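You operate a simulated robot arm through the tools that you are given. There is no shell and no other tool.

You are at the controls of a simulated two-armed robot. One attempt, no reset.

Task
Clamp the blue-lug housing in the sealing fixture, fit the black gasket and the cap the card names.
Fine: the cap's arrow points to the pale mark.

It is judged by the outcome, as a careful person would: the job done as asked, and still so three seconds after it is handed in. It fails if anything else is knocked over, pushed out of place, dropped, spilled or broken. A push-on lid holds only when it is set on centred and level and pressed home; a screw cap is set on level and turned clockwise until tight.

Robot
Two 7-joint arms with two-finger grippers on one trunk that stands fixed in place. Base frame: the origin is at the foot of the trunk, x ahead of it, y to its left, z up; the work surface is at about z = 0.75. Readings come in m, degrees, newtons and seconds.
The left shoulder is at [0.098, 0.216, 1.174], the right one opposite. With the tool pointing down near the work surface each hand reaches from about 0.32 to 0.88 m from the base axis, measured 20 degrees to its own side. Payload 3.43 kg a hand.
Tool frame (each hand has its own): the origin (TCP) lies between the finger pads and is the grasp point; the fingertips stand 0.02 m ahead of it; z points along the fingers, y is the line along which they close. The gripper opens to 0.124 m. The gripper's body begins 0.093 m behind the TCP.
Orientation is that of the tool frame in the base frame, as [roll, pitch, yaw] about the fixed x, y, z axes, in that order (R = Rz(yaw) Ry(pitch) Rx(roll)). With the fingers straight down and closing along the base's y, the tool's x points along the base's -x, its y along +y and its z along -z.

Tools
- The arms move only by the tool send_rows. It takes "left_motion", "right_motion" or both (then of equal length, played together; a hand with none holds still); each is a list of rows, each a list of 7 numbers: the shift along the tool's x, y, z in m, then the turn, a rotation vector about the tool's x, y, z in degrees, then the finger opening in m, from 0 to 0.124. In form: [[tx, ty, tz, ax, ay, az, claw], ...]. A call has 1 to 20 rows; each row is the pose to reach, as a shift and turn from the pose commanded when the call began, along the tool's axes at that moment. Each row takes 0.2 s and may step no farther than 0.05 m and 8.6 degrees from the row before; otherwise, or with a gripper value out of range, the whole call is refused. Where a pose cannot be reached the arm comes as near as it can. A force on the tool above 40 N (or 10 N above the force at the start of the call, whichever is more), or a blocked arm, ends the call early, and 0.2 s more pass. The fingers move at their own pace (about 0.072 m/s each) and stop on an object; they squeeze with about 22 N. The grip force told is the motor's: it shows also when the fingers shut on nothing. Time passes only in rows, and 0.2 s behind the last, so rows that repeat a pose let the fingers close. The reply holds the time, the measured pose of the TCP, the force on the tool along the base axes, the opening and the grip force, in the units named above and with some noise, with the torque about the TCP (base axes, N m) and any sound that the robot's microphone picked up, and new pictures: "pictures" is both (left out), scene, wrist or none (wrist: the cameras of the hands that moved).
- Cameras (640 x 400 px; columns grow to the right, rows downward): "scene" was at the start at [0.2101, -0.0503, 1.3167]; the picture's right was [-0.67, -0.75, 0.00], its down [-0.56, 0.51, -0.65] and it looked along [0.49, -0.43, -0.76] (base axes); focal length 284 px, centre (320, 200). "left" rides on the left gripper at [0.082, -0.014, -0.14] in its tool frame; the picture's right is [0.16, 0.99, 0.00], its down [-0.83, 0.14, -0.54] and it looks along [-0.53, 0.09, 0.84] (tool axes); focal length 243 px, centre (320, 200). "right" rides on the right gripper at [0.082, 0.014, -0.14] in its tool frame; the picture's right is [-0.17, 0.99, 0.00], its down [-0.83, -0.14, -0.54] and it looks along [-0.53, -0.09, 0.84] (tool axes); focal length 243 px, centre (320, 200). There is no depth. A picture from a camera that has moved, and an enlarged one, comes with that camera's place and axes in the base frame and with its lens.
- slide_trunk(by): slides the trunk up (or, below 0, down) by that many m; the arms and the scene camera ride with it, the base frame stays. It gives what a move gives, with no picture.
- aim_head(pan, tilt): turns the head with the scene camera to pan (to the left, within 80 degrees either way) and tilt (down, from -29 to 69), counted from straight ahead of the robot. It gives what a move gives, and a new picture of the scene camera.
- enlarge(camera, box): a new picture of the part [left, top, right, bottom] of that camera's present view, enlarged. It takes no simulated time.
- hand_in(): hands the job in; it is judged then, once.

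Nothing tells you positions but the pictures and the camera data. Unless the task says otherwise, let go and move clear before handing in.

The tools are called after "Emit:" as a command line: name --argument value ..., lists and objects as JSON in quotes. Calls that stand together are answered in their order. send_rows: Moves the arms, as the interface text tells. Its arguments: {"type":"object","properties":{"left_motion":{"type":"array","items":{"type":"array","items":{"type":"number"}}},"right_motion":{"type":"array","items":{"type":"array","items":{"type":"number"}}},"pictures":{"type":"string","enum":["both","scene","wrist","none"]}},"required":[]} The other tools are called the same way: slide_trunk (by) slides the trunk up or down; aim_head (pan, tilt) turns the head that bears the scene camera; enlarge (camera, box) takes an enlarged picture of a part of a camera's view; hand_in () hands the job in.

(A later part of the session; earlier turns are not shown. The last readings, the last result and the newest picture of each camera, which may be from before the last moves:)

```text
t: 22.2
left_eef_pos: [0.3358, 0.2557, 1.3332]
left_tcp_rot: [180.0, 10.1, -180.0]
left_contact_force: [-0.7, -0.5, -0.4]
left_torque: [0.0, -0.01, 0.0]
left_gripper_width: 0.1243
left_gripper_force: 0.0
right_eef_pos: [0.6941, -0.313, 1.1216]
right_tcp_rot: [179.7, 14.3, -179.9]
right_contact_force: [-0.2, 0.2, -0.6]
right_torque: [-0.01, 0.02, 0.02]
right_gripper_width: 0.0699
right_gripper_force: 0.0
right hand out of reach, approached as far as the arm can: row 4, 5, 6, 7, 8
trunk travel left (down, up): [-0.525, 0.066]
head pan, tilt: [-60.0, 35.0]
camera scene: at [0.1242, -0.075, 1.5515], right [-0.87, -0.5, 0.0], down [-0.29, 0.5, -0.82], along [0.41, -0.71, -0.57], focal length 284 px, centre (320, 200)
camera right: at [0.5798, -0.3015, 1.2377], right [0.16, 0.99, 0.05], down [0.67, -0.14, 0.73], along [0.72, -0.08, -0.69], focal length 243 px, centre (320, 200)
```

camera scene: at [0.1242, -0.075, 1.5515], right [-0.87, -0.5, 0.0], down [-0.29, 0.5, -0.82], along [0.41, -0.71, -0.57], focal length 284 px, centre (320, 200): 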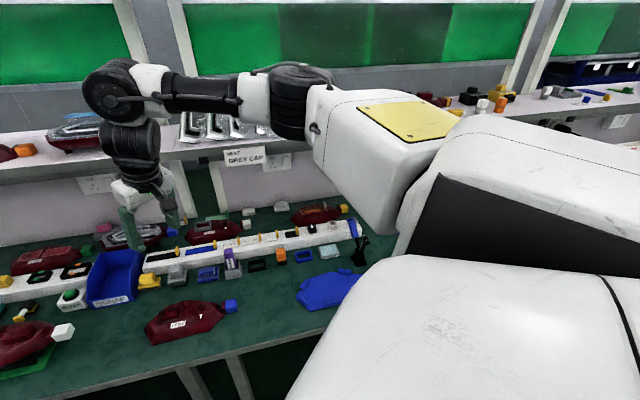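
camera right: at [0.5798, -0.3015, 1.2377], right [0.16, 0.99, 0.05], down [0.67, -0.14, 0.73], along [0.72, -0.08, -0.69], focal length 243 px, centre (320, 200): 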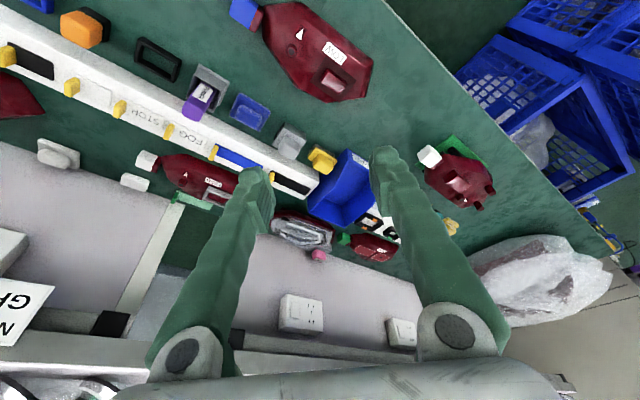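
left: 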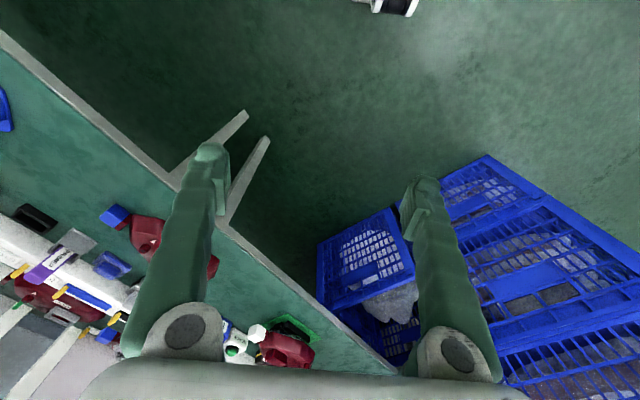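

Raising also leans the trunk back, which doesn't help. I'll return to the original height and test reach at a lower hand height instead.

Emit:
slide_trunk --by -0.2

Emit:
aim_head --pan -45 --tilt 48

```text
t: 24.4
left_eef_pos: [0.3554, 0.2558, 1.082]
left_tcp_rot: [179.9, -1.2, -179.9]
left_contact_force: [0.4, 1.0, -0.5]
left_torque: [0.0, -0.02, -0.01]
left_gripper_width: 0.124
left_gripper_force: 0.1
right_eef_pos: [0.6942, -0.3141, 0.9212]
right_tcp_rot: [179.7, 14.1, -179.9]
right_contact_force: [-0.4, -0.3, 0.1]
right_torque: [0.02, -0.01, -0.02]
right_gripper_width: 0.07
right_gripper_force: 0.1
trunk travel left (down, up): [-0.325, 0.266]
head pan, tilt: [-60.0, 35.0]
```

```text
t: 25.2
left_eef_pos: [0.3568, 0.2558, 1.0824]
left_tcp_rot: [-179.9, -1.3, -180.0]
left_contact_force: [0.2, -1.1, -0.4]
left_torque: [-0.03, 0.01, 0.02]
left_gripper_width: 0.1244
left_gripper_force: 0.0
right_eef_pos: [0.6945, -0.3146, 0.9213]
right_tcp_rot: [179.8, 14.1, -179.8]
right_contact_force: [-0.4, 0.0, 0.1]
right_torque: [0.01, -0.04, 0.0]
right_gripper_width: 0.07
right_gripper_force: 0.1
trunk travel left (down, up): [-0.325, 0.266]
head pan, tilt: [-45.0, 48.0]
camera scene: at [0.208, -0.0543, 1.3185], right [-0.71, -0.71, 0.0], down [-0.52, 0.53, -0.67], along [0.47, -0.47, -0.74], focal length 284 px, centre (320, 200)
```

scene: 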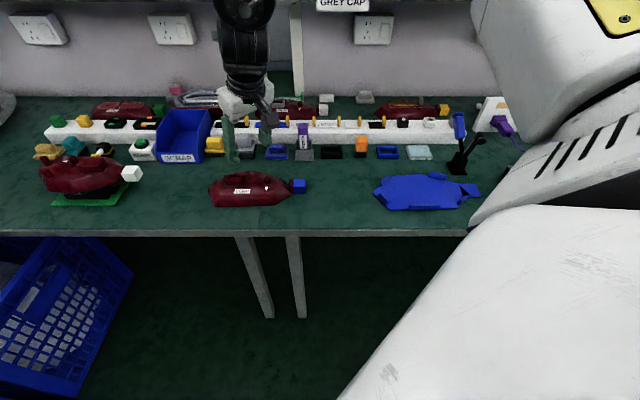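

Emit:
send_rows --right_motion '[[0.006, 0, 0.024, 0, 4, 0, 0.07], [0.012, 0, 0.048, 0, 9, 0, 0.07], [0.018, 0, 0.0728, 0, 14, 0, 0.07], [0.018, 0, 0.0728, 0, 14, 0, 0.07]]' --pictures "wrist"

```text
t: 26.2
left_eef_pos: [0.3566, 0.2557, 1.0823]
left_tcp_rot: [-180.0, -1.3, -179.9]
left_contact_force: [0.5, 0.0, 0.2]
left_torque: [-0.03, 0.02, 0.04]
left_gripper_width: 0.1242
left_gripper_force: 0.1
right_eef_pos: [0.6725, -0.3275, 0.8431]
right_tcp_rot: [179.7, 0.2, -179.8]
right_contact_force: [0.0, 0.8, -0.9]
right_torque: [-0.02, -0.03, 0.01]
right_gripper_width: 0.0702
right_gripper_force: 0.0
right hand out of reach, approached as far as the arm can: row 3, 4
trunk travel left (down, up): [-0.325, 0.266]
head pan, tilt: [-45.0, 48.0]
camera right: at [0.5905, -0.3152, 0.9834], right [0.16, 0.99, 0.01], down [0.83, -0.14, 0.54], along [0.54, -0.08, -0.84], focal length 243 px, centre (320, 200)
```

right: 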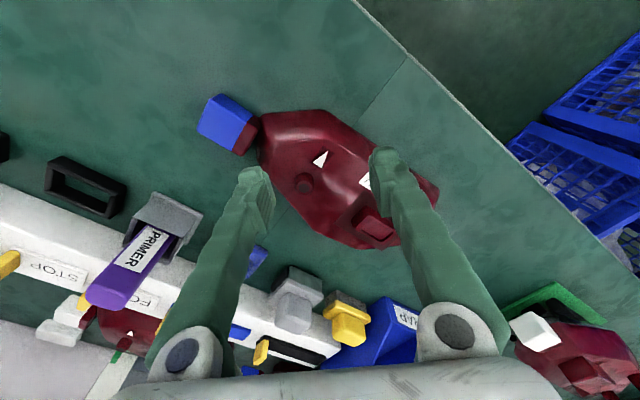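

The right arm can't reach the port with the tool vertical, but the blue lug is within reach. I'll grip the lug and slide the housing about 12 cm along the bench toward the nest, over a clear area, then regrip it there by the port.

Emit:
send_rows --right_motion '[[0.01, -0.01, -0.03, 0, 0, -3, 0.08], [0.02, -0.03, -0.05, 0, 0, -11, 0.09], [0.03, -0.05, -0.05, 0, 0, -19, 0.09], [0.04, -0.07, -0.05, 0, 0, -27, 0.09], [0.05, -0.09, -0.05, 0, 0, -35, 0.09], [0.05, -0.09, -0.045, 0, 0, -43, 0.09], [0.045, -0.085, -0.037, 0, 0, -46.5, 0.09], [0.04, -0.08, -0.02, 0, 0, -46.5, 0.09]]'

Emit:
enlarge --camera "right" --box '[220, 120, 420, 280]'

Emit:
enlarge --camera "scene" --box '[190, 110, 340, 230]'

```text
t: 28.0
left_eef_pos: [0.356, 0.2549, 1.0806]
left_tcp_rot: [-180.0, -1.4, -179.9]
left_contact_force: [-0.1, 0.5, 1.1]
left_torque: [0.01, 0.02, -0.01]
left_gripper_width: 0.1239
left_gripper_force: 0.1
right_eef_pos: [0.6334, -0.4091, 0.8644]
right_tcp_rot: [179.8, 0.1, -133.2]
right_contact_force: [0.1, -0.9, -0.5]
right_torque: [0.0, 0.02, 0.01]
right_gripper_width: 0.09
right_gripper_force: 0.0
trunk travel left (down, up): [-0.325, 0.266]
head pan, tilt: [-45.0, 48.0]
camera scene: at [0.2086, -0.0543, 1.3183], right [-0.71, -0.71, 0.0], down [-0.53, 0.53, -0.67], along [0.47, -0.47, -0.74], focal length 284 px, centre (320, 200)
camera right: at [0.5671, -0.4601, 1.0042], right [-0.61, 0.8, 0.0], down [0.67, 0.51, 0.54], along [0.43, 0.33, -0.84], focal length 243 px, centre (320, 200)
```

scene: 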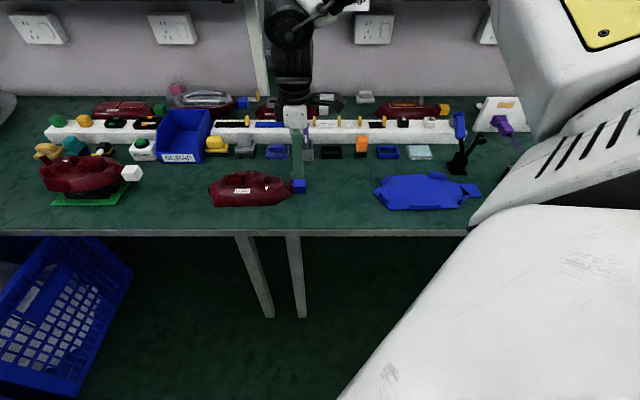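
right: 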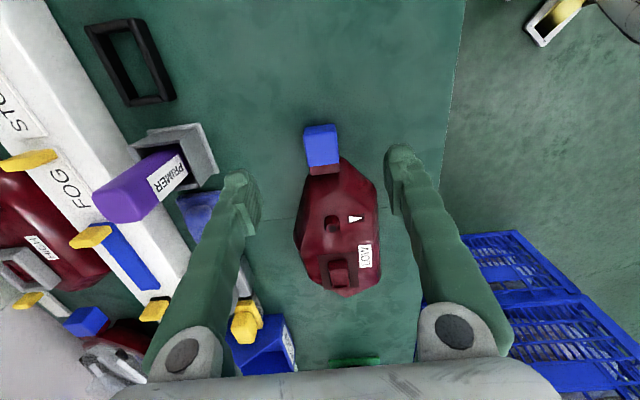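

```text
2.50 times, centred on (320, 200) of right
camera zoom: at [0.5671, -0.4601, 1.0042], right [-0.61, 0.8, 0.0], down [0.67, 0.51, 0.54], along [0.43, 0.33, -0.84], focal length 606 px, centre (320, 200)
```

zoom: 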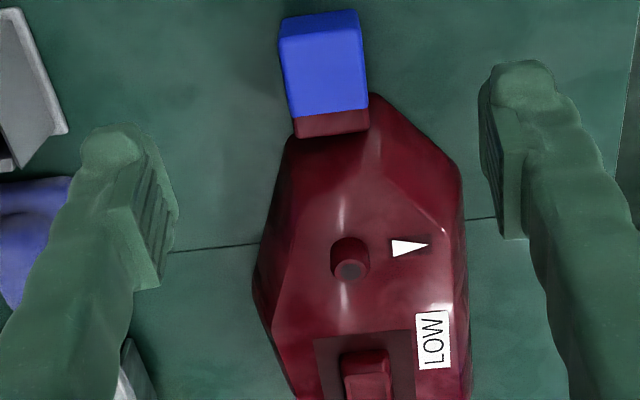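

```text
3.33 times, centred on (265, 170) of scene
camera zoom: at [0.2086, -0.0543, 1.3183], right [-0.71, -0.71, 0.0], down [-0.53, 0.53, -0.67], along [0.47, -0.47, -0.74], focal length 947 px, centre (503, 300)
```

zoom: 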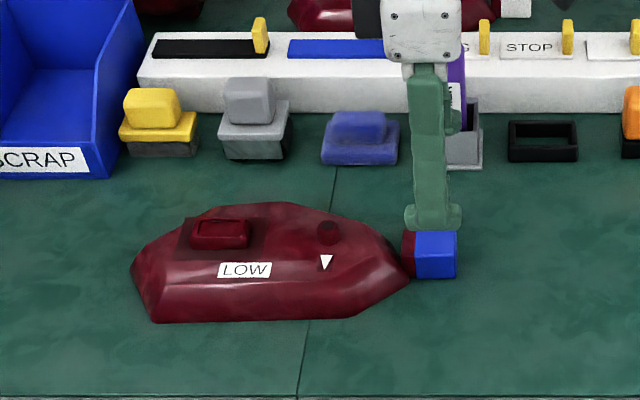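

The hand is centred over the lug. I'll descend and grip it.

Emit:
send_rows --right_motion '[[0.004, 0, 0.03, 0, 0, 0, 0.08], [0.004, 0, 0.06, 0, 0, 0, 0.075], [0.004, 0, 0.085, 0, 0, 0, 0.07], [0.004, 0, 0.085, 0, 0, 0, 0.03], [0.004, 0, 0.085, 0, 0, 0, 0.02], [0.004, 0, 0.085, 0, 0, 0, 0.02]]'

Emit:
enlarge --camera "right" --box '[220, 80, 420, 240]'

Emit:
enlarge --camera "scene" --box '[190, 130, 340, 230]'

```text
t: 29.4
left_eef_pos: [0.3568, 0.2556, 1.0817]
left_tcp_rot: [180.0, -1.2, -179.9]
left_contact_force: [-0.5, 0.1, -0.2]
left_torque: [-0.01, 0.02, -0.07]
left_gripper_width: 0.1241
left_gripper_force: 0.1
right_eef_pos: [0.632, -0.4105, 0.7809]
right_tcp_rot: [179.9, 0.2, -133.3]
right_contact_force: [0.8, 0.6, 0.6]
right_torque: [-0.18, 0.15, 0.0]
right_gripper_width: 0.0309
right_gripper_force: 22.2
trunk travel left (down, up): [-0.325, 0.266]
head pan, tilt: [-45.0, 48.0]
camera scene: at [0.2081, -0.0543, 1.3184], right [-0.71, -0.71, 0.0], down [-0.53, 0.53, -0.67], along [0.47, -0.47, -0.74], focal length 284 px, centre (320, 200)
camera right: at [0.5652, -0.4618, 0.9203], right [-0.6, 0.8, 0.0], down [0.67, 0.51, 0.54], along [0.43, 0.33, -0.84], focal length 243 px, centre (320, 200)
```

scene: 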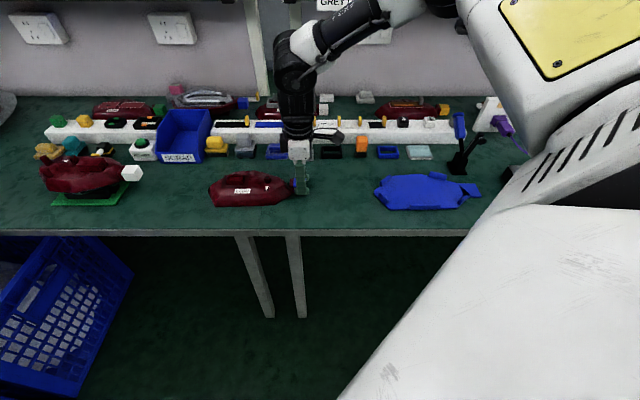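
right: 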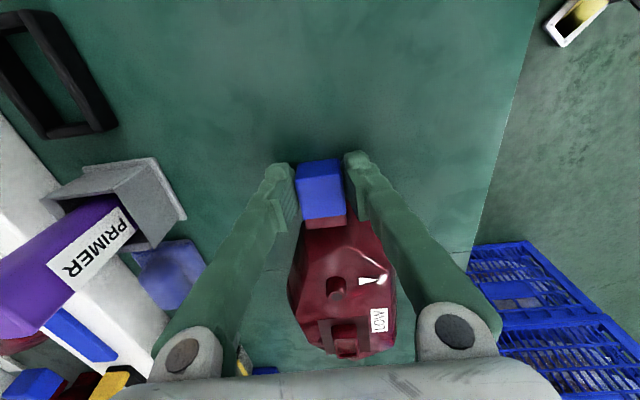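

```text
2.50 times, centred on (320, 160) of right
camera zoom: at [0.5652, -0.4618, 0.9203], right [-0.6, 0.8, 0.0], down [0.67, 0.51, 0.54], along [0.43, 0.33, -0.84], focal length 606 px, centre (320, 300)
```

zoom: 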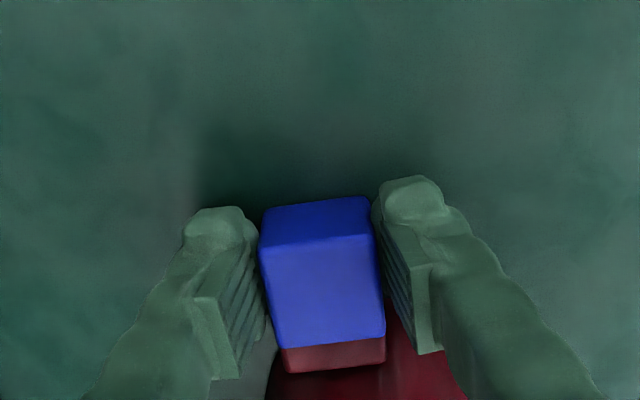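

```text
4.00 times, centred on (265, 180) of scene
camera zoom: at [0.2081, -0.0543, 1.3184], right [-0.71, -0.71, 0.0], down [-0.53, 0.53, -0.67], along [0.47, -0.47, -0.74], focal length 1136 px, centre (540, 280)
```

zoom: 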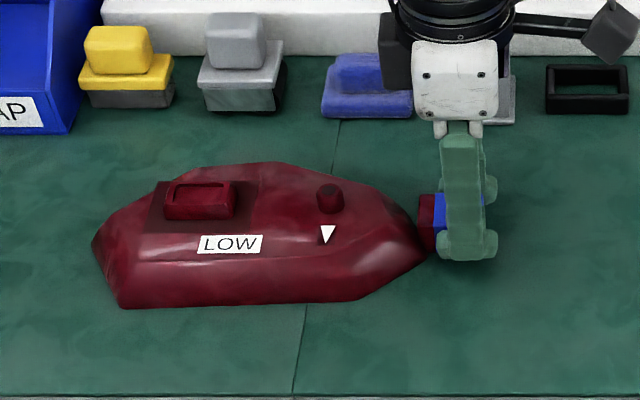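

The lug is gripped firmly (31 mm wide). I'll slide the housing 0.14 m to the right along the bench.

Emit:
send_rows --right_motion '[[0.02, 0, 0, 0, 0, 0, 0.02], [0.04, 0, 0, 0, 0, 0, 0.02], [0.06, 0, 0, 0, 0, 0, 0.02], [0.08, 0, 0, 0, 0, 0, 0.02], [0.1, 0, 0, 0, 0, 0, 0.02], [0.12, 0, 0, 0, 0, 0, 0.02], [0.14, 0, 0, 0, 0, 0, 0.02], [0.14, 0, 0, 0, 0, 0, 0.02]]'

Emit:
enlarge --camera "scene" --box '[230, 130, 380, 230]'

```text
t: 31.2
left_eef_pos: [0.3565, 0.2565, 1.0826]
left_tcp_rot: [-180.0, -1.2, -179.9]
left_contact_force: [0.2, -0.7, 0.2]
left_torque: [-0.03, -0.01, 0.01]
left_gripper_width: 0.1241
left_gripper_force: 0.2
right_eef_pos: [0.5336, -0.5125, 0.78]
right_tcp_rot: [180.0, 0.0, -133.2]
right_contact_force: [-0.2, 0.1, 0.6]
right_torque: [0.13, -0.12, -0.1]
right_gripper_width: 0.0309
right_gripper_force: 22.6
trunk travel left (down, up): [-0.325, 0.266]
head pan, tilt: [-45.0, 48.0]
camera scene: at [0.2079, -0.0541, 1.3184], right [-0.71, -0.71, 0.0], down [-0.53, 0.53, -0.67], along [0.47, -0.47, -0.74], focal length 284 px, centre (320, 200)
camera right: at [0.4678, -0.5635, 0.9203], right [-0.6, 0.8, 0.0], down [0.67, 0.51, 0.54], along [0.43, 0.33, -0.84], focal length 243 px, centre (320, 200)
```

scene: 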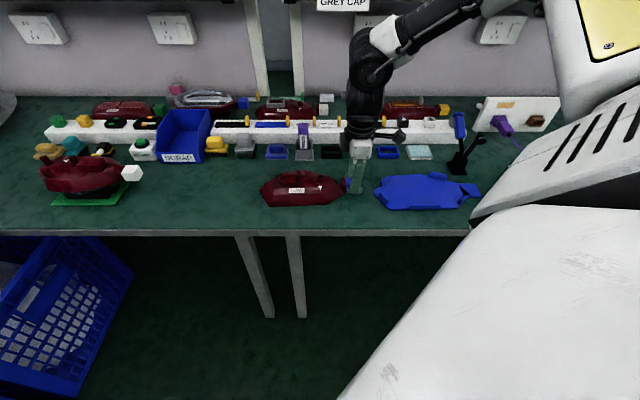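
right: 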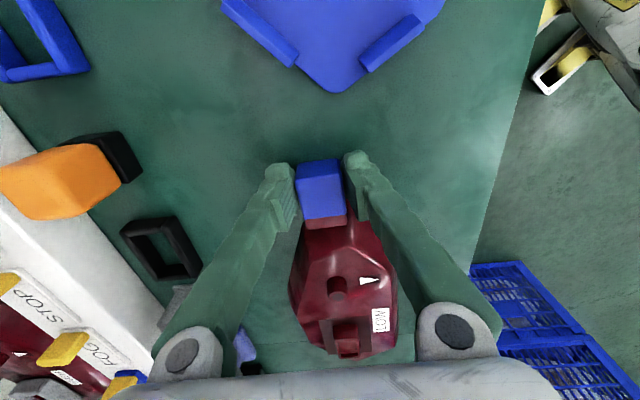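

```text
4.00 times, centred on (305, 180) of scene
camera zoom: at [0.2079, -0.0541, 1.3184], right [-0.71, -0.71, 0.0], down [-0.53, 0.53, -0.67], along [0.47, -0.47, -0.74], focal length 1136 px, centre (380, 280)
```

zoom: 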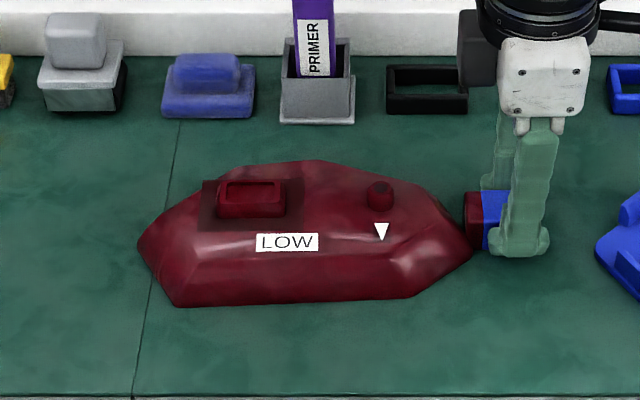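

The housing slid over cleanly. I'll release, rise, and move over the port to regrip.

Emit:
send_rows --right_motion '[[0, 0, 0, 0, 0, 0, 0.07], [0, 0, 0, 0, 0, 0, 0.07], [0, 0, -0.03, 0, 0, 0, 0.07], [0, 0, -0.07, 0, 0, 0, 0.07], [-0.04, 0, -0.09, 0, 0, 0, 0.07], [-0.08, 0, -0.09, 0, 0, 0, 0.07], [-0.12, 0, -0.09, 0, 0, 0, 0.06], [-0.16, 0, -0.09, 0, 0, 0, 0.06]]'

Emit:
enlarge --camera "right" --box '[220, 120, 420, 280]'

Emit:
enlarge --camera "scene" --box '[230, 130, 380, 230]'

```text
t: 33.0
left_eef_pos: [0.3567, 0.2565, 1.0811]
left_tcp_rot: [179.9, -1.3, -179.9]
left_contact_force: [-0.2, 1.2, -0.3]
left_torque: [0.01, 0.02, 0.02]
left_gripper_width: 0.1237
left_gripper_force: 0.0
right_eef_pos: [0.6437, -0.3933, 0.8695]
right_tcp_rot: [180.0, 0.1, -133.3]
right_contact_force: [0.6, 0.1, 0.2]
right_torque: [-0.01, 0.05, 0.0]
right_gripper_width: 0.06
right_gripper_force: 0.1
trunk travel left (down, up): [-0.325, 0.266]
head pan, tilt: [-45.0, 48.0]
camera scene: at [0.2091, -0.0537, 1.3182], right [-0.71, -0.71, 0.0], down [-0.53, 0.53, -0.67], along [0.47, -0.47, -0.74], focal length 284 px, centre (320, 200)
camera right: at [0.5778, -0.4449, 1.0106], right [-0.6, 0.8, 0.0], down [0.67, 0.51, 0.54], along [0.43, 0.33, -0.84], focal length 243 px, centre (320, 200)
```

scene: 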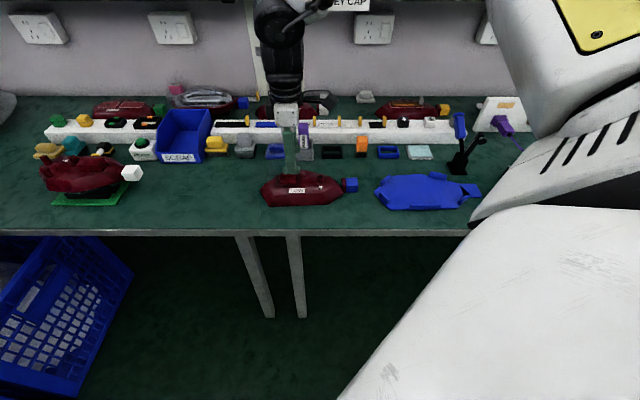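
right: 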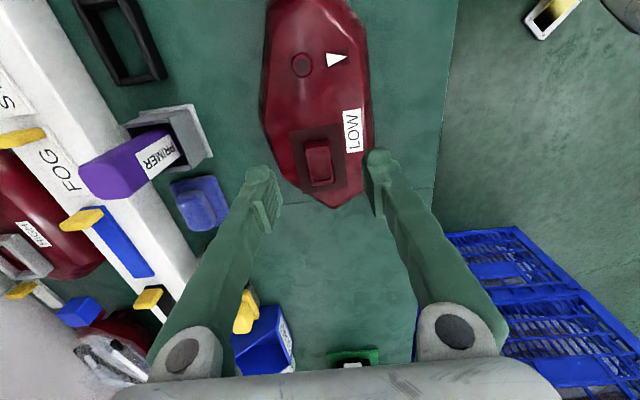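

```text
2.50 times, centred on (320, 200) of right
camera zoom: at [0.5778, -0.4449, 1.0106], right [-0.6, 0.8, 0.0], down [0.67, 0.51, 0.54], along [0.43, 0.33, -0.84], focal length 606 px, centre (320, 200)
```

zoom: 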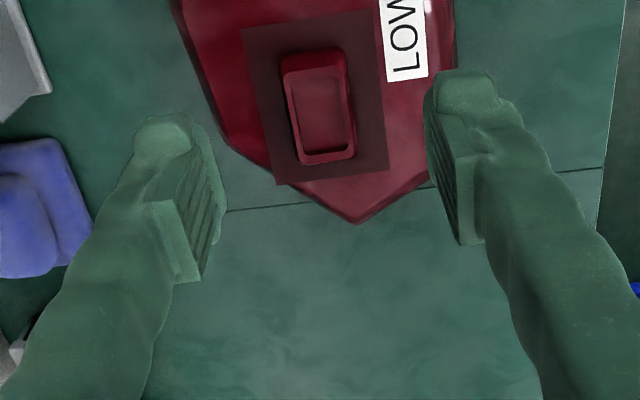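

```text
4.00 times, centred on (305, 180) of scene
camera zoom: at [0.2091, -0.0537, 1.3182], right [-0.71, -0.71, 0.0], down [-0.53, 0.53, -0.67], along [0.47, -0.47, -0.74], focal length 1136 px, centre (380, 280)
```

zoom: 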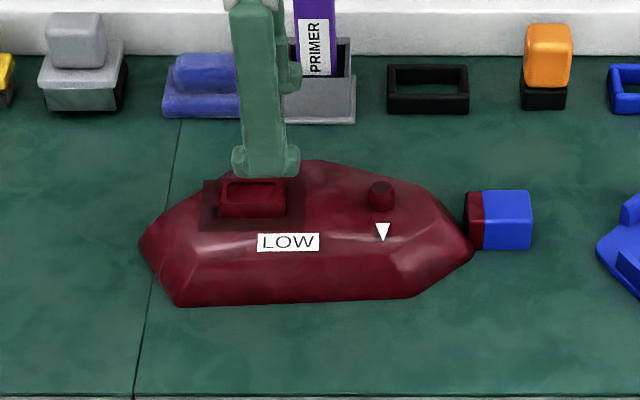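

Emit:
send_rows --right_motion '[[-0.0147, -0.0017, 0, 0, 0, 1.5, 0.06], [-0.0147, -0.0017, 0.03, 0, 0, 1.5, 0.06], [-0.0147, -0.0017, 0.055, 0, 0, 1.5, 0.06], [-0.0147, -0.0017, 0.06, 0, 0, 1.5, 0.06], [-0.0147, -0.0017, 0.06, 0, 0, 1.5, 0.06]]'

Emit:
enlarge --camera "right" --box '[240, 140, 400, 260]'

Emit:
enlarge --camera "scene" --box '[260, 150, 340, 210]'

```text
t: 34.2
left_eef_pos: [0.3557, 0.2547, 1.0816]
left_tcp_rot: [-179.9, -1.3, -179.9]
left_contact_force: [0.4, 0.0, 0.6]
left_torque: [0.03, 0.02, 0.01]
left_gripper_width: 0.124
left_gripper_force: 0.1
right_eef_pos: [0.6563, -0.3873, 0.8119]
right_tcp_rot: [179.8, 0.2, -134.8]
right_contact_force: [-0.7, -0.3, -0.9]
right_torque: [-0.01, -0.01, -0.01]
right_gripper_width: 0.0601
right_gripper_force: 0.0
trunk travel left (down, up): [-0.325, 0.266]
head pan, tilt: [-45.0, 48.0]
camera scene: at [0.2079, -0.0544, 1.3184], right [-0.71, -0.71, 0.0], down [-0.53, 0.53, -0.67], along [0.47, -0.47, -0.74], focal length 284 px, centre (320, 200)
camera right: at [0.5883, -0.436, 0.9519], right [-0.58, 0.81, 0.0], down [0.68, 0.49, 0.54], along [0.44, 0.32, -0.84], focal length 243 px, centre (320, 200)
```

scene: 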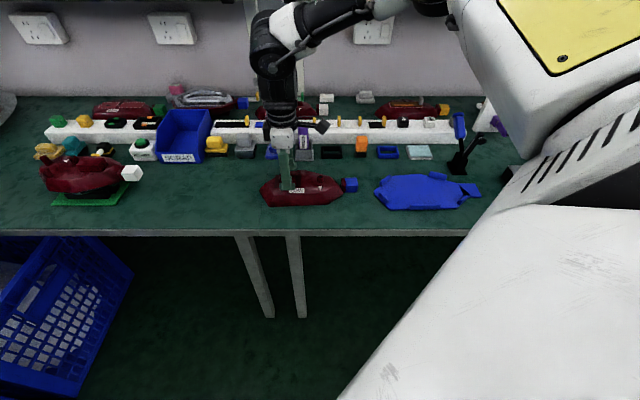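
right: 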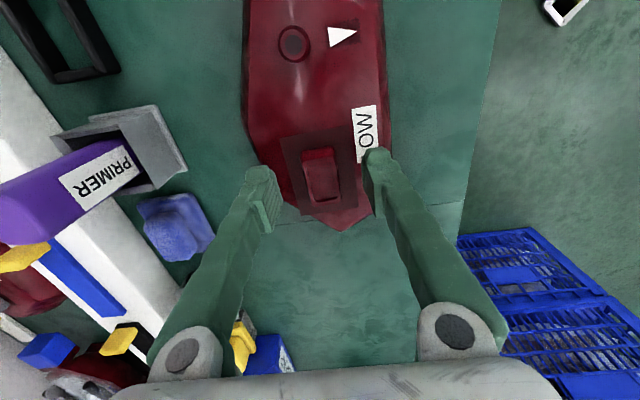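

```text
3.33 times, centred on (320, 200) of right
camera zoom: at [0.5883, -0.436, 0.9519], right [-0.58, 0.81, 0.0], down [0.68, 0.49, 0.54], along [0.44, 0.32, -0.84], focal length 809 px, centre (320, 200)
```

zoom: 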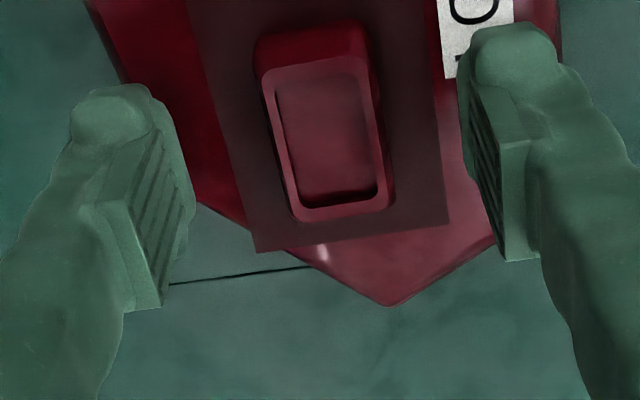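

```text
6.67 times, centred on (300, 180) of scene
camera zoom: at [0.2079, -0.0544, 1.3184], right [-0.71, -0.71, 0.0], down [-0.53, 0.53, -0.67], along [0.47, -0.47, -0.74], focal length 1894 px, centre (453, 333)
```

zoom: 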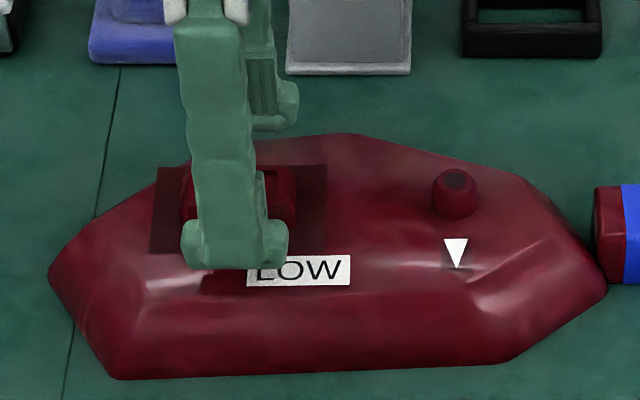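

Emit:
send_rows --right_motion '[[0, 0, 0.005, 0, 0, 0, 0.05], [0, 0, 0.009, 0, 0, 0, 0.045], [0, 0, 0.012, 0, 0, 0, 0.045], [0, 0, 0.012, 0, 0, 0, 0.045]]' --pictures "none"

Emit:
enlarge --camera "right" --box '[240, 140, 400, 260]'

Emit:
enlarge --camera "scene" --box '[260, 150, 340, 210]'

```text
t: 35.2
left_eef_pos: [0.3536, 0.2554, 1.0832]
left_tcp_rot: [-180.0, -1.1, -180.0]
left_contact_force: [-0.3, 0.0, -0.4]
left_torque: [0.0, -0.03, -0.03]
left_gripper_width: 0.1242
left_gripper_force: 0.0
right_eef_pos: [0.6549, -0.3866, 0.8021]
right_tcp_rot: [-179.8, 0.3, -134.7]
right_contact_force: [-3.7, -3.8, 25.7]
right_torque: [0.1, 0.36, 0.12]
right_gripper_width: 0.045
right_gripper_force: 0.1
trunk travel left (down, up): [-0.325, 0.266]
head pan, tilt: [-45.0, 48.0]
```

```text
3.33 times, centred on (320, 200) of right
camera zoom: at [0.5869, -0.4357, 0.9419], right [-0.58, 0.81, 0.0], down [0.68, 0.49, 0.54], along [0.44, 0.32, -0.84], focal length 809 px, centre (320, 200)
```

zoom: 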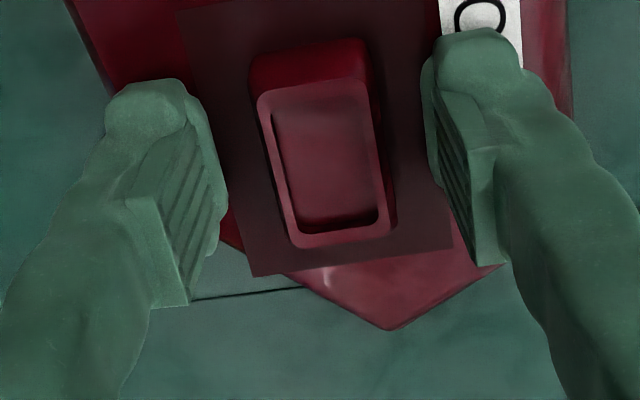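

```text
6.67 times, centred on (300, 180) of scene
camera zoom: at [0.2051, -0.0532, 1.3191], right [-0.71, -0.71, 0.0], down [-0.52, 0.53, -0.67], along [0.47, -0.47, -0.74], focal length 1894 px, centre (453, 333)
```

zoom: 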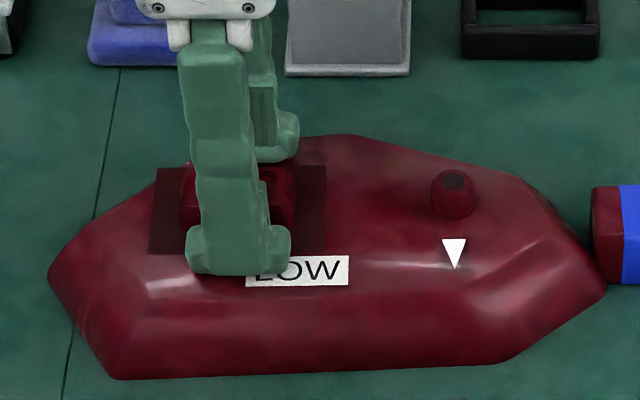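

The fingertips touched the hull's top plate at z ≈ 0.783. I'll back off 4 mm and close on the port.

Emit:
send_rows --right_motion '[[0, 0, -0.004, 0, 0, 0, 0.045], [0, 0, -0.004, 0, 0, 0, 0.035], [0, 0, -0.004, 0, 0, 0, 0.025], [0, 0, -0.004, 0, 0, 0, 0.015], [0, 0, -0.004, 0, 0, 0, 0.01], [0, 0, -0.004, 0, 0, 0, 0.01]]' --pictures "none"

Emit:
enlarge --camera "right" --box '[240, 140, 400, 260]'

Emit:
enlarge --camera "scene" --box '[260, 150, 340, 210]'

```text
t: 36.6
left_eef_pos: [0.3555, 0.2561, 1.0824]
left_tcp_rot: [180.0, -1.2, -179.9]
left_contact_force: [-0.2, 0.1, 0.1]
left_torque: [0.01, -0.02, -0.02]
left_gripper_width: 0.1242
left_gripper_force: 0.1
right_eef_pos: [0.6548, -0.3876, 0.802]
right_tcp_rot: [179.9, 0.2, -134.9]
right_contact_force: [0.2, 1.0, 0.0]
right_torque: [0.03, -0.06, 0.03]
right_gripper_width: 0.025
right_gripper_force: 22.0
trunk travel left (down, up): [-0.325, 0.266]
head pan, tilt: [-45.0, 48.0]
```

```text
3.33 times, centred on (320, 200) of right
camera zoom: at [0.5882, -0.4367, 0.9424], right [-0.58, 0.81, 0.0], down [0.68, 0.49, 0.54], along [0.44, 0.32, -0.84], focal length 809 px, centre (320, 200)
```

zoom: 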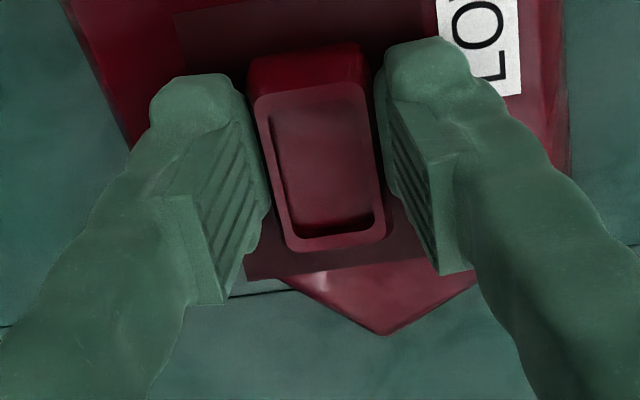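

```text
6.67 times, centred on (300, 180) of scene
camera zoom: at [0.2081, -0.0543, 1.3184], right [-0.71, -0.71, 0.0], down [-0.53, 0.53, -0.67], along [0.47, -0.47, -0.74], focal length 1894 px, centre (453, 333)
```

zoom: 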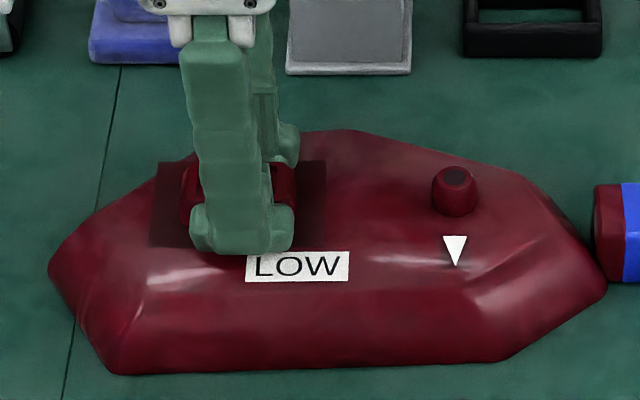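

The port is gripped (25 mm). Now a test lift of 6 cm.

Emit:
send_rows --right_motion '[[0, 0, -0.01, 0, 0, 0, 0.01], [0, 0, -0.02, 0, 0, 0, 0.01], [0, 0, -0.035, 0, 0, 0, 0.01], [0, 0, -0.05, 0, 0, 0, 0.01], [0, 0, -0.06, 0, 0, 0, 0.01], [0, 0, -0.06, 0, 0, 0, 0.01]]'

Emit:
enlarge --camera "scene" --box '[240, 110, 390, 210]'

```text
t: 38.0
left_eef_pos: [0.3567, 0.256, 1.0821]
left_tcp_rot: [179.9, -1.2, -179.9]
left_contact_force: [0.8, 0.0, 0.3]
left_torque: [0.0, 0.03, 0.03]
left_gripper_width: 0.124
left_gripper_force: 0.0
right_eef_pos: [0.6562, -0.3874, 0.8616]
right_tcp_rot: [179.9, 0.2, -134.7]
right_contact_force: [0.8, 0.2, -2.3]
right_torque: [0.02, -0.05, 0.0]
right_gripper_width: 0.0247
right_gripper_force: 21.6
trunk travel left (down, up): [-0.325, 0.266]
head pan, tilt: [-45.0, 48.0]
camera scene: at [0.2082, -0.0544, 1.3184], right [-0.71, -0.71, 0.0], down [-0.53, 0.53, -0.67], along [0.47, -0.47, -0.74], focal length 284 px, centre (320, 200)
camera right: at [0.5888, -0.4369, 1.0014], right [-0.58, 0.81, 0.0], down [0.68, 0.49, 0.54], along [0.44, 0.32, -0.84], focal length 243 px, centre (320, 200)
```

scene: 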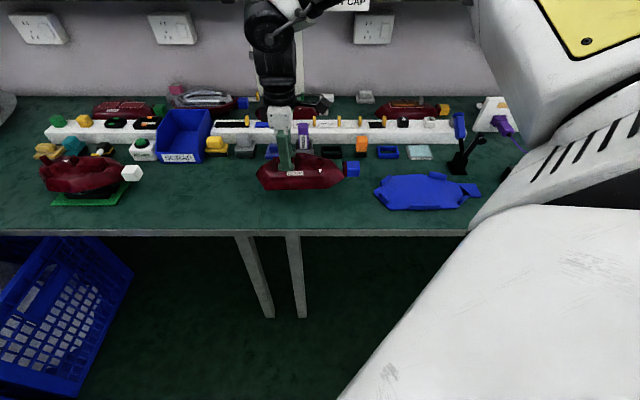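
right: 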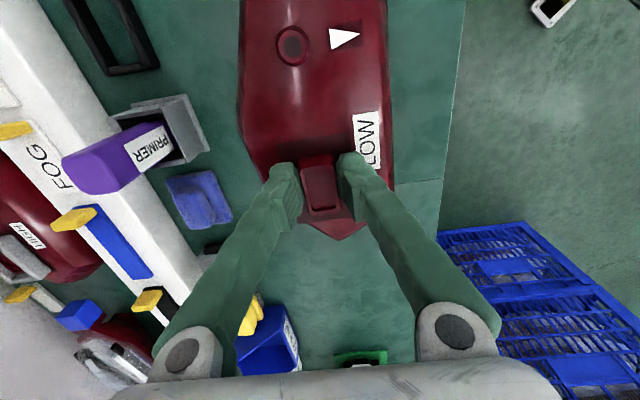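

```text
4.00 times, centred on (315, 160) of scene
camera zoom: at [0.2082, -0.0544, 1.3184], right [-0.71, -0.71, 0.0], down [-0.53, 0.53, -0.67], along [0.47, -0.47, -0.74], focal length 1136 px, centre (340, 360)
```

zoom: 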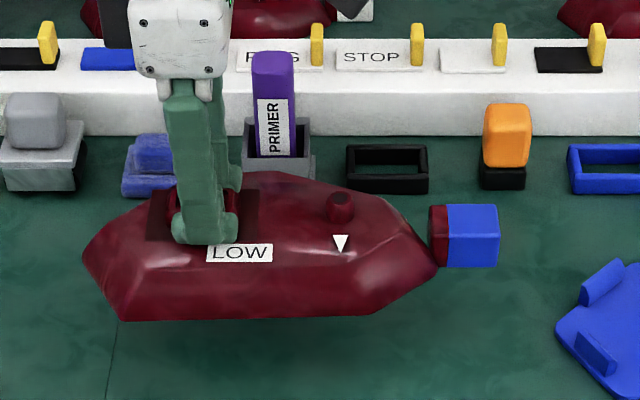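

The housing lifts level and weighs about 0.23 kg. I'll carry it over to hover above the nest.

Emit:
send_rows --right_motion '[[0.02, 0.001, -0.01, 0, 0, 0, 0.01], [0.05, 0.003, -0.02, 0, 0, 0, 0.01], [0.085, 0.005, -0.03, 0, 0, 0, 0.01], [0.12, 0.006, -0.03, 0, 0, 0, 0.01], [0.155, 0.008, -0.03, 0, 0, 0, 0.01], [0.19, 0.01, -0.03, 0, 0, 0, 0.01], [0.225, 0.012, -0.03, 0, 0, 0, 0.01], [0.26, 0.014, -0.03, 0, 0, 0, 0.01], [0.29, 0.015, -0.03, 0, 0, 0, 0.01], [0.31, 0.016, -0.03, 0, 0, 0, 0.01], [0.325, 0.016, -0.03, 0, 0, 0, 0.01], [0.325, 0.016, -0.03, 0, 0, 0, 0.01]]'

Emit:
enlarge --camera "scene" --box '[350, 110, 500, 230]'

Emit:
enlarge --camera "right" --box '[200, 0, 440, 250]'

```text
t: 40.6
left_eef_pos: [0.3552, 0.2554, 1.082]
left_tcp_rot: [-180.0, -1.2, -179.9]
left_contact_force: [0.0, 0.4, 0.0]
left_torque: [0.0, 0.01, -0.02]
left_gripper_width: 0.1237
left_gripper_force: 0.0
right_eef_pos: [0.4163, -0.6057, 0.8916]
right_tcp_rot: [180.0, 0.2, -134.8]
right_contact_force: [0.2, 0.6, -1.0]
right_torque: [-0.02, -0.04, 0.0]
right_gripper_width: 0.0249
right_gripper_force: 22.1
trunk travel left (down, up): [-0.325, 0.266]
head pan, tilt: [-45.0, 48.0]
camera scene: at [0.2083, -0.0541, 1.3184], right [-0.71, -0.71, 0.0], down [-0.53, 0.53, -0.67], along [0.47, -0.47, -0.74], focal length 284 px, centre (320, 200)
camera right: at [0.3485, -0.655, 1.0304], right [-0.58, 0.81, 0.0], down [0.68, 0.49, 0.54], along [0.44, 0.32, -0.84], focal length 243 px, centre (320, 200)
```

scene: 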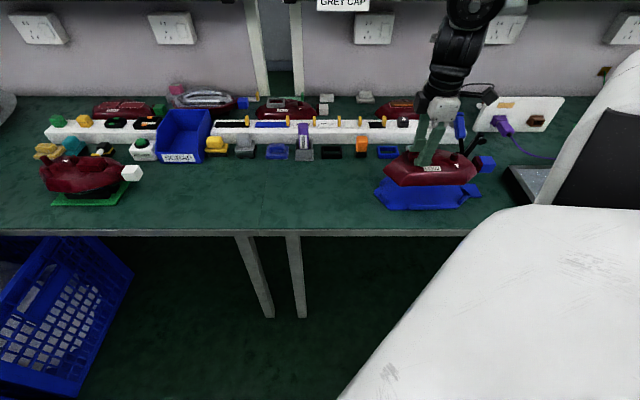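
right: 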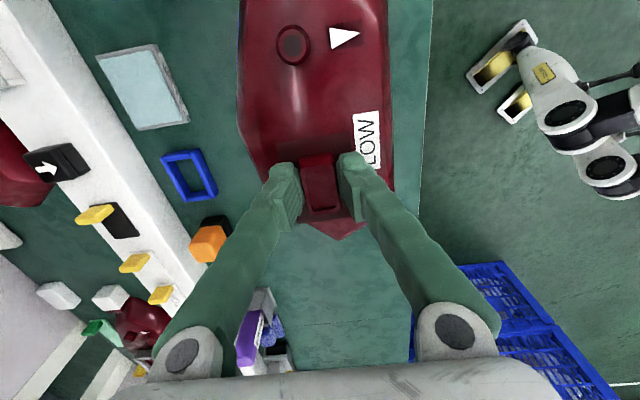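

```text
3.33 times, centred on (425, 170) of scene
camera zoom: at [0.2083, -0.0541, 1.3184], right [-0.71, -0.71, 0.0], down [-0.53, 0.53, -0.67], along [0.47, -0.47, -0.74], focal length 947 px, centre (-30, 300)
```

zoom: 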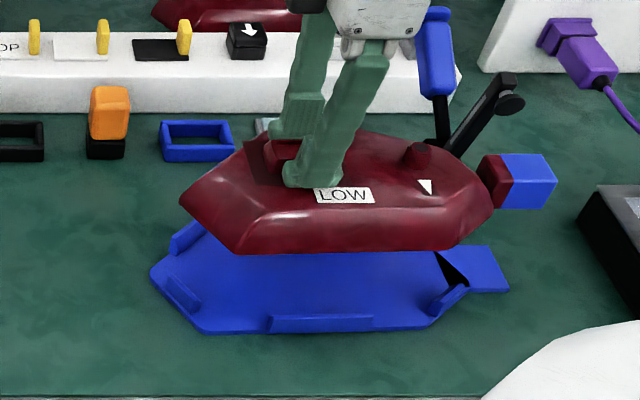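

```text
1.60 times, centred on (320, 125) of right
camera zoom: at [0.3485, -0.655, 1.0304], right [-0.58, 0.81, 0.0], down [0.68, 0.49, 0.54], along [0.44, 0.32, -0.84], focal length 388 px, centre (320, 320)
```

zoom: 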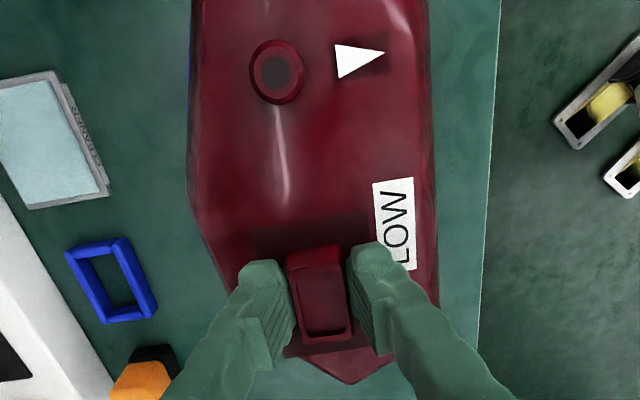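

The housing hovers over the nest with nearly matching yaw. I'll lower it to just above the locating tabs and compare edges there.

Emit:
send_rows --right_motion '[[0, 0.001, 0.02, 0, 0, -0.3, 0.01], [0, 0.001, 0.04, 0, 0, -0.6, 0.01], [0, 0.001, 0.052, 0, 0, -0.6, 0.01], [0, 0.001, 0.052, 0, 0, -0.6, 0.01]]'

Emit:
enlarge --camera "scene" --box '[360, 130, 500, 230]'

Emit:
enlarge --camera "scene" --box '[365, 160, 435, 220]'

Emit:
enlarge --camera "scene" --box '[430, 150, 500, 220]'

Emit:
enlarge --camera "right" --box '[200, 0, 440, 250]'

```text
t: 41.6
left_eef_pos: [0.3558, 0.2553, 1.0829]
left_tcp_rot: [180.0, -1.2, -179.9]
left_contact_force: [0.4, 0.0, -0.4]
left_torque: [-0.02, 0.0, -0.01]
left_gripper_width: 0.1239
left_gripper_force: 0.0
right_eef_pos: [0.4156, -0.6055, 0.8384]
right_tcp_rot: [180.0, 0.3, -134.2]
right_contact_force: [0.3, -0.3, -2.0]
right_torque: [0.04, -0.06, 0.01]
right_gripper_width: 0.0249
right_gripper_force: 21.7
trunk travel left (down, up): [-0.325, 0.266]
head pan, tilt: [-45.0, 48.0]
camera scene: at [0.208, -0.0543, 1.3184], right [-0.71, -0.71, 0.0], down [-0.53, 0.53, -0.67], along [0.47, -0.47, -0.74], focal length 284 px, centre (320, 200)
camera right: at [0.348, -0.6551, 0.9783], right [-0.59, 0.81, 0.0], down [0.68, 0.5, 0.54], along [0.44, 0.32, -0.84], focal length 243 px, centre (320, 200)
```

scene: 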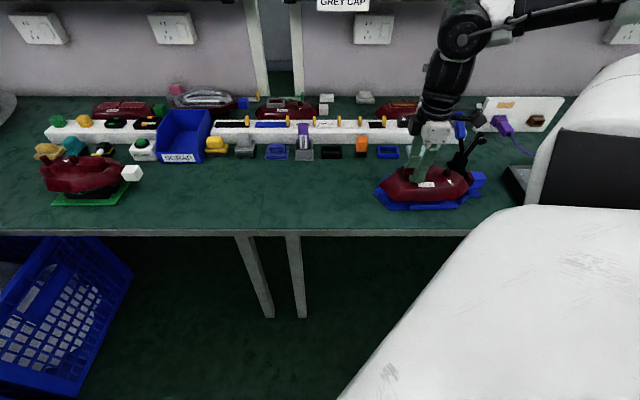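
right: 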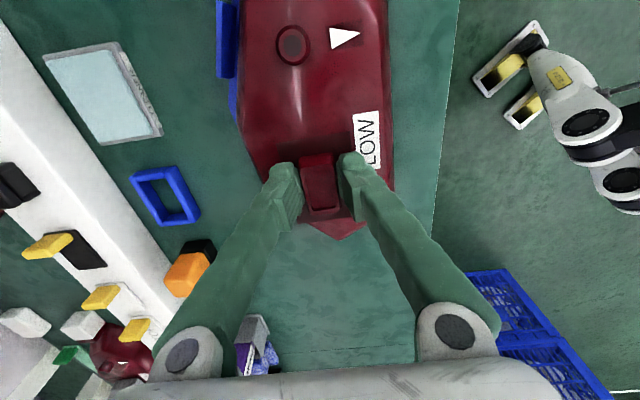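

```text
4.00 times, centred on (430, 180) of scene
camera zoom: at [0.208, -0.0543, 1.3184], right [-0.71, -0.71, 0.0], down [-0.53, 0.53, -0.67], along [0.47, -0.47, -0.74], focal length 1136 px, centre (-120, 280)
```

zoom: 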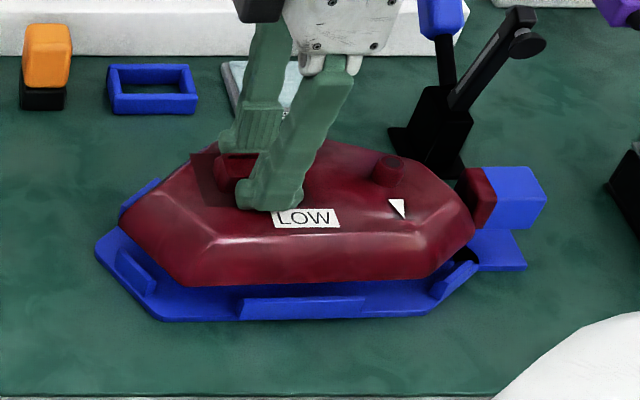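

```text
6.67 times, centred on (400, 190) of scene
camera zoom: at [0.208, -0.0543, 1.3184], right [-0.71, -0.71, 0.0], down [-0.53, 0.53, -0.67], along [0.47, -0.47, -0.74], focal length 1894 px, centre (-213, 267)
```

zoom: 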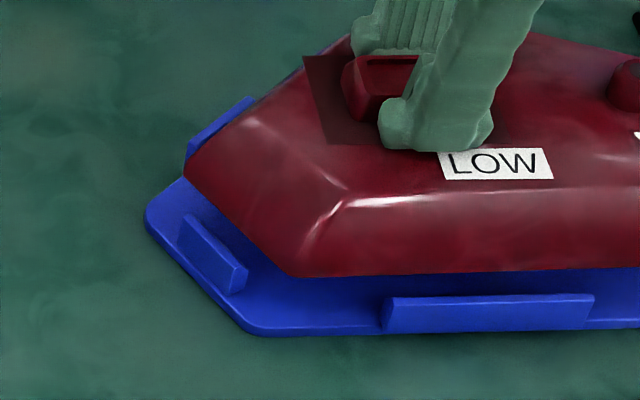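

```text
5.71 times, centred on (465, 185) of scene
camera zoom: at [0.208, -0.0543, 1.3184], right [-0.71, -0.71, 0.0], down [-0.53, 0.53, -0.67], along [0.47, -0.47, -0.74], focal length 1623 px, centre (-509, 286)
```

zoom: 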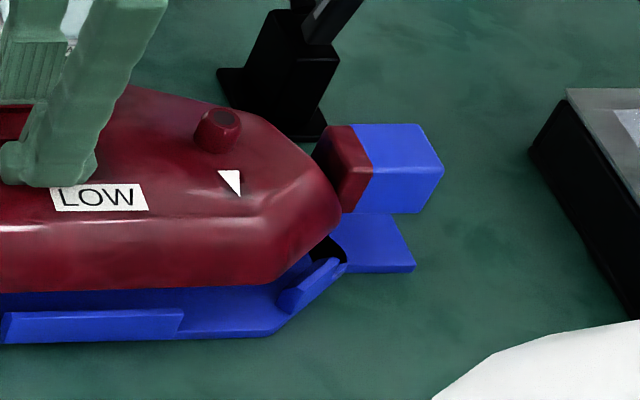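

```text
1.60 times, centred on (320, 125) of right
camera zoom: at [0.348, -0.6551, 0.9783], right [-0.59, 0.81, 0.0], down [0.68, 0.5, 0.54], along [0.44, 0.32, -0.84], focal length 388 px, centre (320, 320)
```

zoom: 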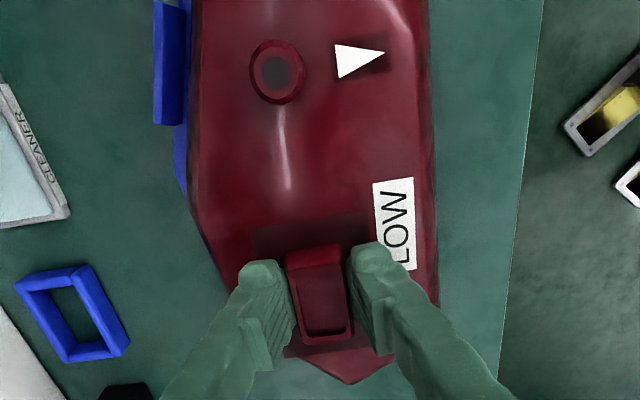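

Yaw matches within a fraction of a degree, but the hull sits about 5 mm too far toward the near tab. I'll shift 5 mm away from me and 1.5 mm left, then lower slowly.

Emit:
send_rows --right_motion '[[-0.0015, -0.005, 0, 0, 0, 0, 0.01], [-0.0015, -0.005, 0.004, 0, 0, 0, 0.01], [-0.0015, -0.005, 0.008, 0, 0, 0, 0.01], [-0.0015, -0.005, 0.012, 0, 0, 0, 0.01], [-0.0015, -0.005, 0.012, 0, 0, 0, 0.01]]' --pictures "none"

Emit:
enlarge --camera "scene" --box '[365, 160, 435, 220]'

Emit:
enlarge --camera "scene" --box '[430, 150, 500, 220]'

Emit:
enlarge --camera "right" --box '[200, 0, 440, 250]'

```text
t: 42.8
left_eef_pos: [0.3552, 0.2568, 1.0818]
left_tcp_rot: [-179.9, -1.2, -180.0]
left_contact_force: [-0.2, 0.6, -0.6]
left_torque: [0.02, -0.01, -0.01]
left_gripper_width: 0.1239
left_gripper_force: 0.1
right_eef_pos: [0.4196, -0.6072, 0.8267]
right_tcp_rot: [179.9, 0.3, -134.2]
right_contact_force: [0.1, 0.2, -1.4]
right_torque: [0.0, -0.08, 0.0]
right_gripper_width: 0.0247
right_gripper_force: 22.1
trunk travel left (down, up): [-0.325, 0.266]
head pan, tilt: [-45.0, 48.0]
```

```text
6.67 times, centred on (400, 190) of scene
camera zoom: at [0.208, -0.0543, 1.3184], right [-0.71, -0.71, 0.0], down [-0.53, 0.53, -0.67], along [0.47, -0.47, -0.74], focal length 1894 px, centre (-213, 267)
```

zoom: 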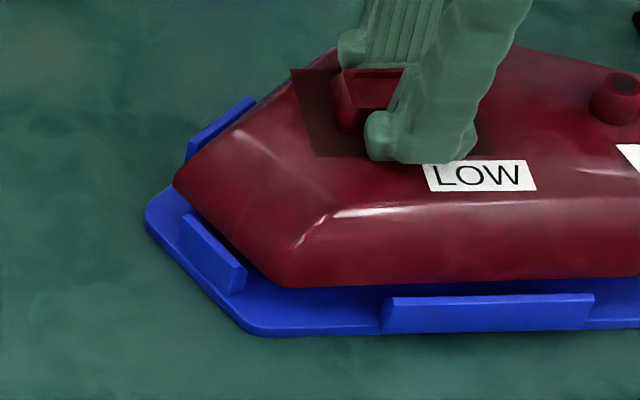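

```text
5.71 times, centred on (465, 185) of scene
camera zoom: at [0.208, -0.0543, 1.3184], right [-0.71, -0.71, 0.0], down [-0.53, 0.53, -0.67], along [0.47, -0.47, -0.74], focal length 1623 px, centre (-509, 286)
```

zoom: 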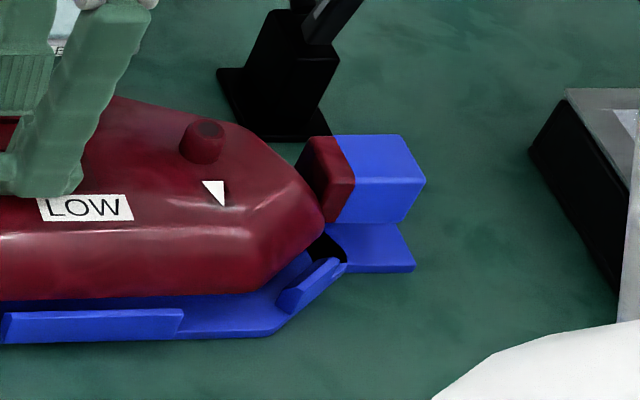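

```text
1.60 times, centred on (320, 125) of right
camera zoom: at [0.3527, -0.6575, 0.967], right [-0.59, 0.81, 0.0], down [0.68, 0.5, 0.54], along [0.44, 0.32, -0.84], focal length 388 px, centre (320, 320)
```

zoom: 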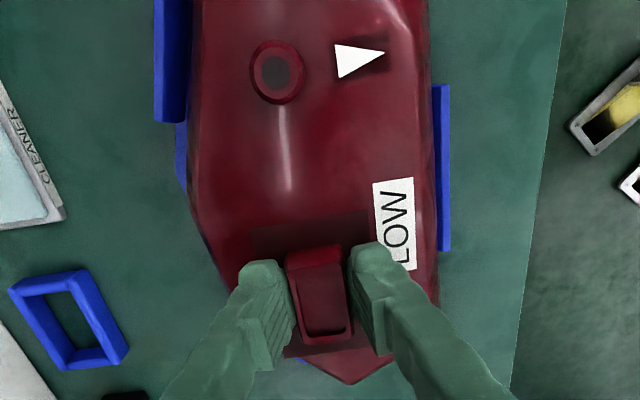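

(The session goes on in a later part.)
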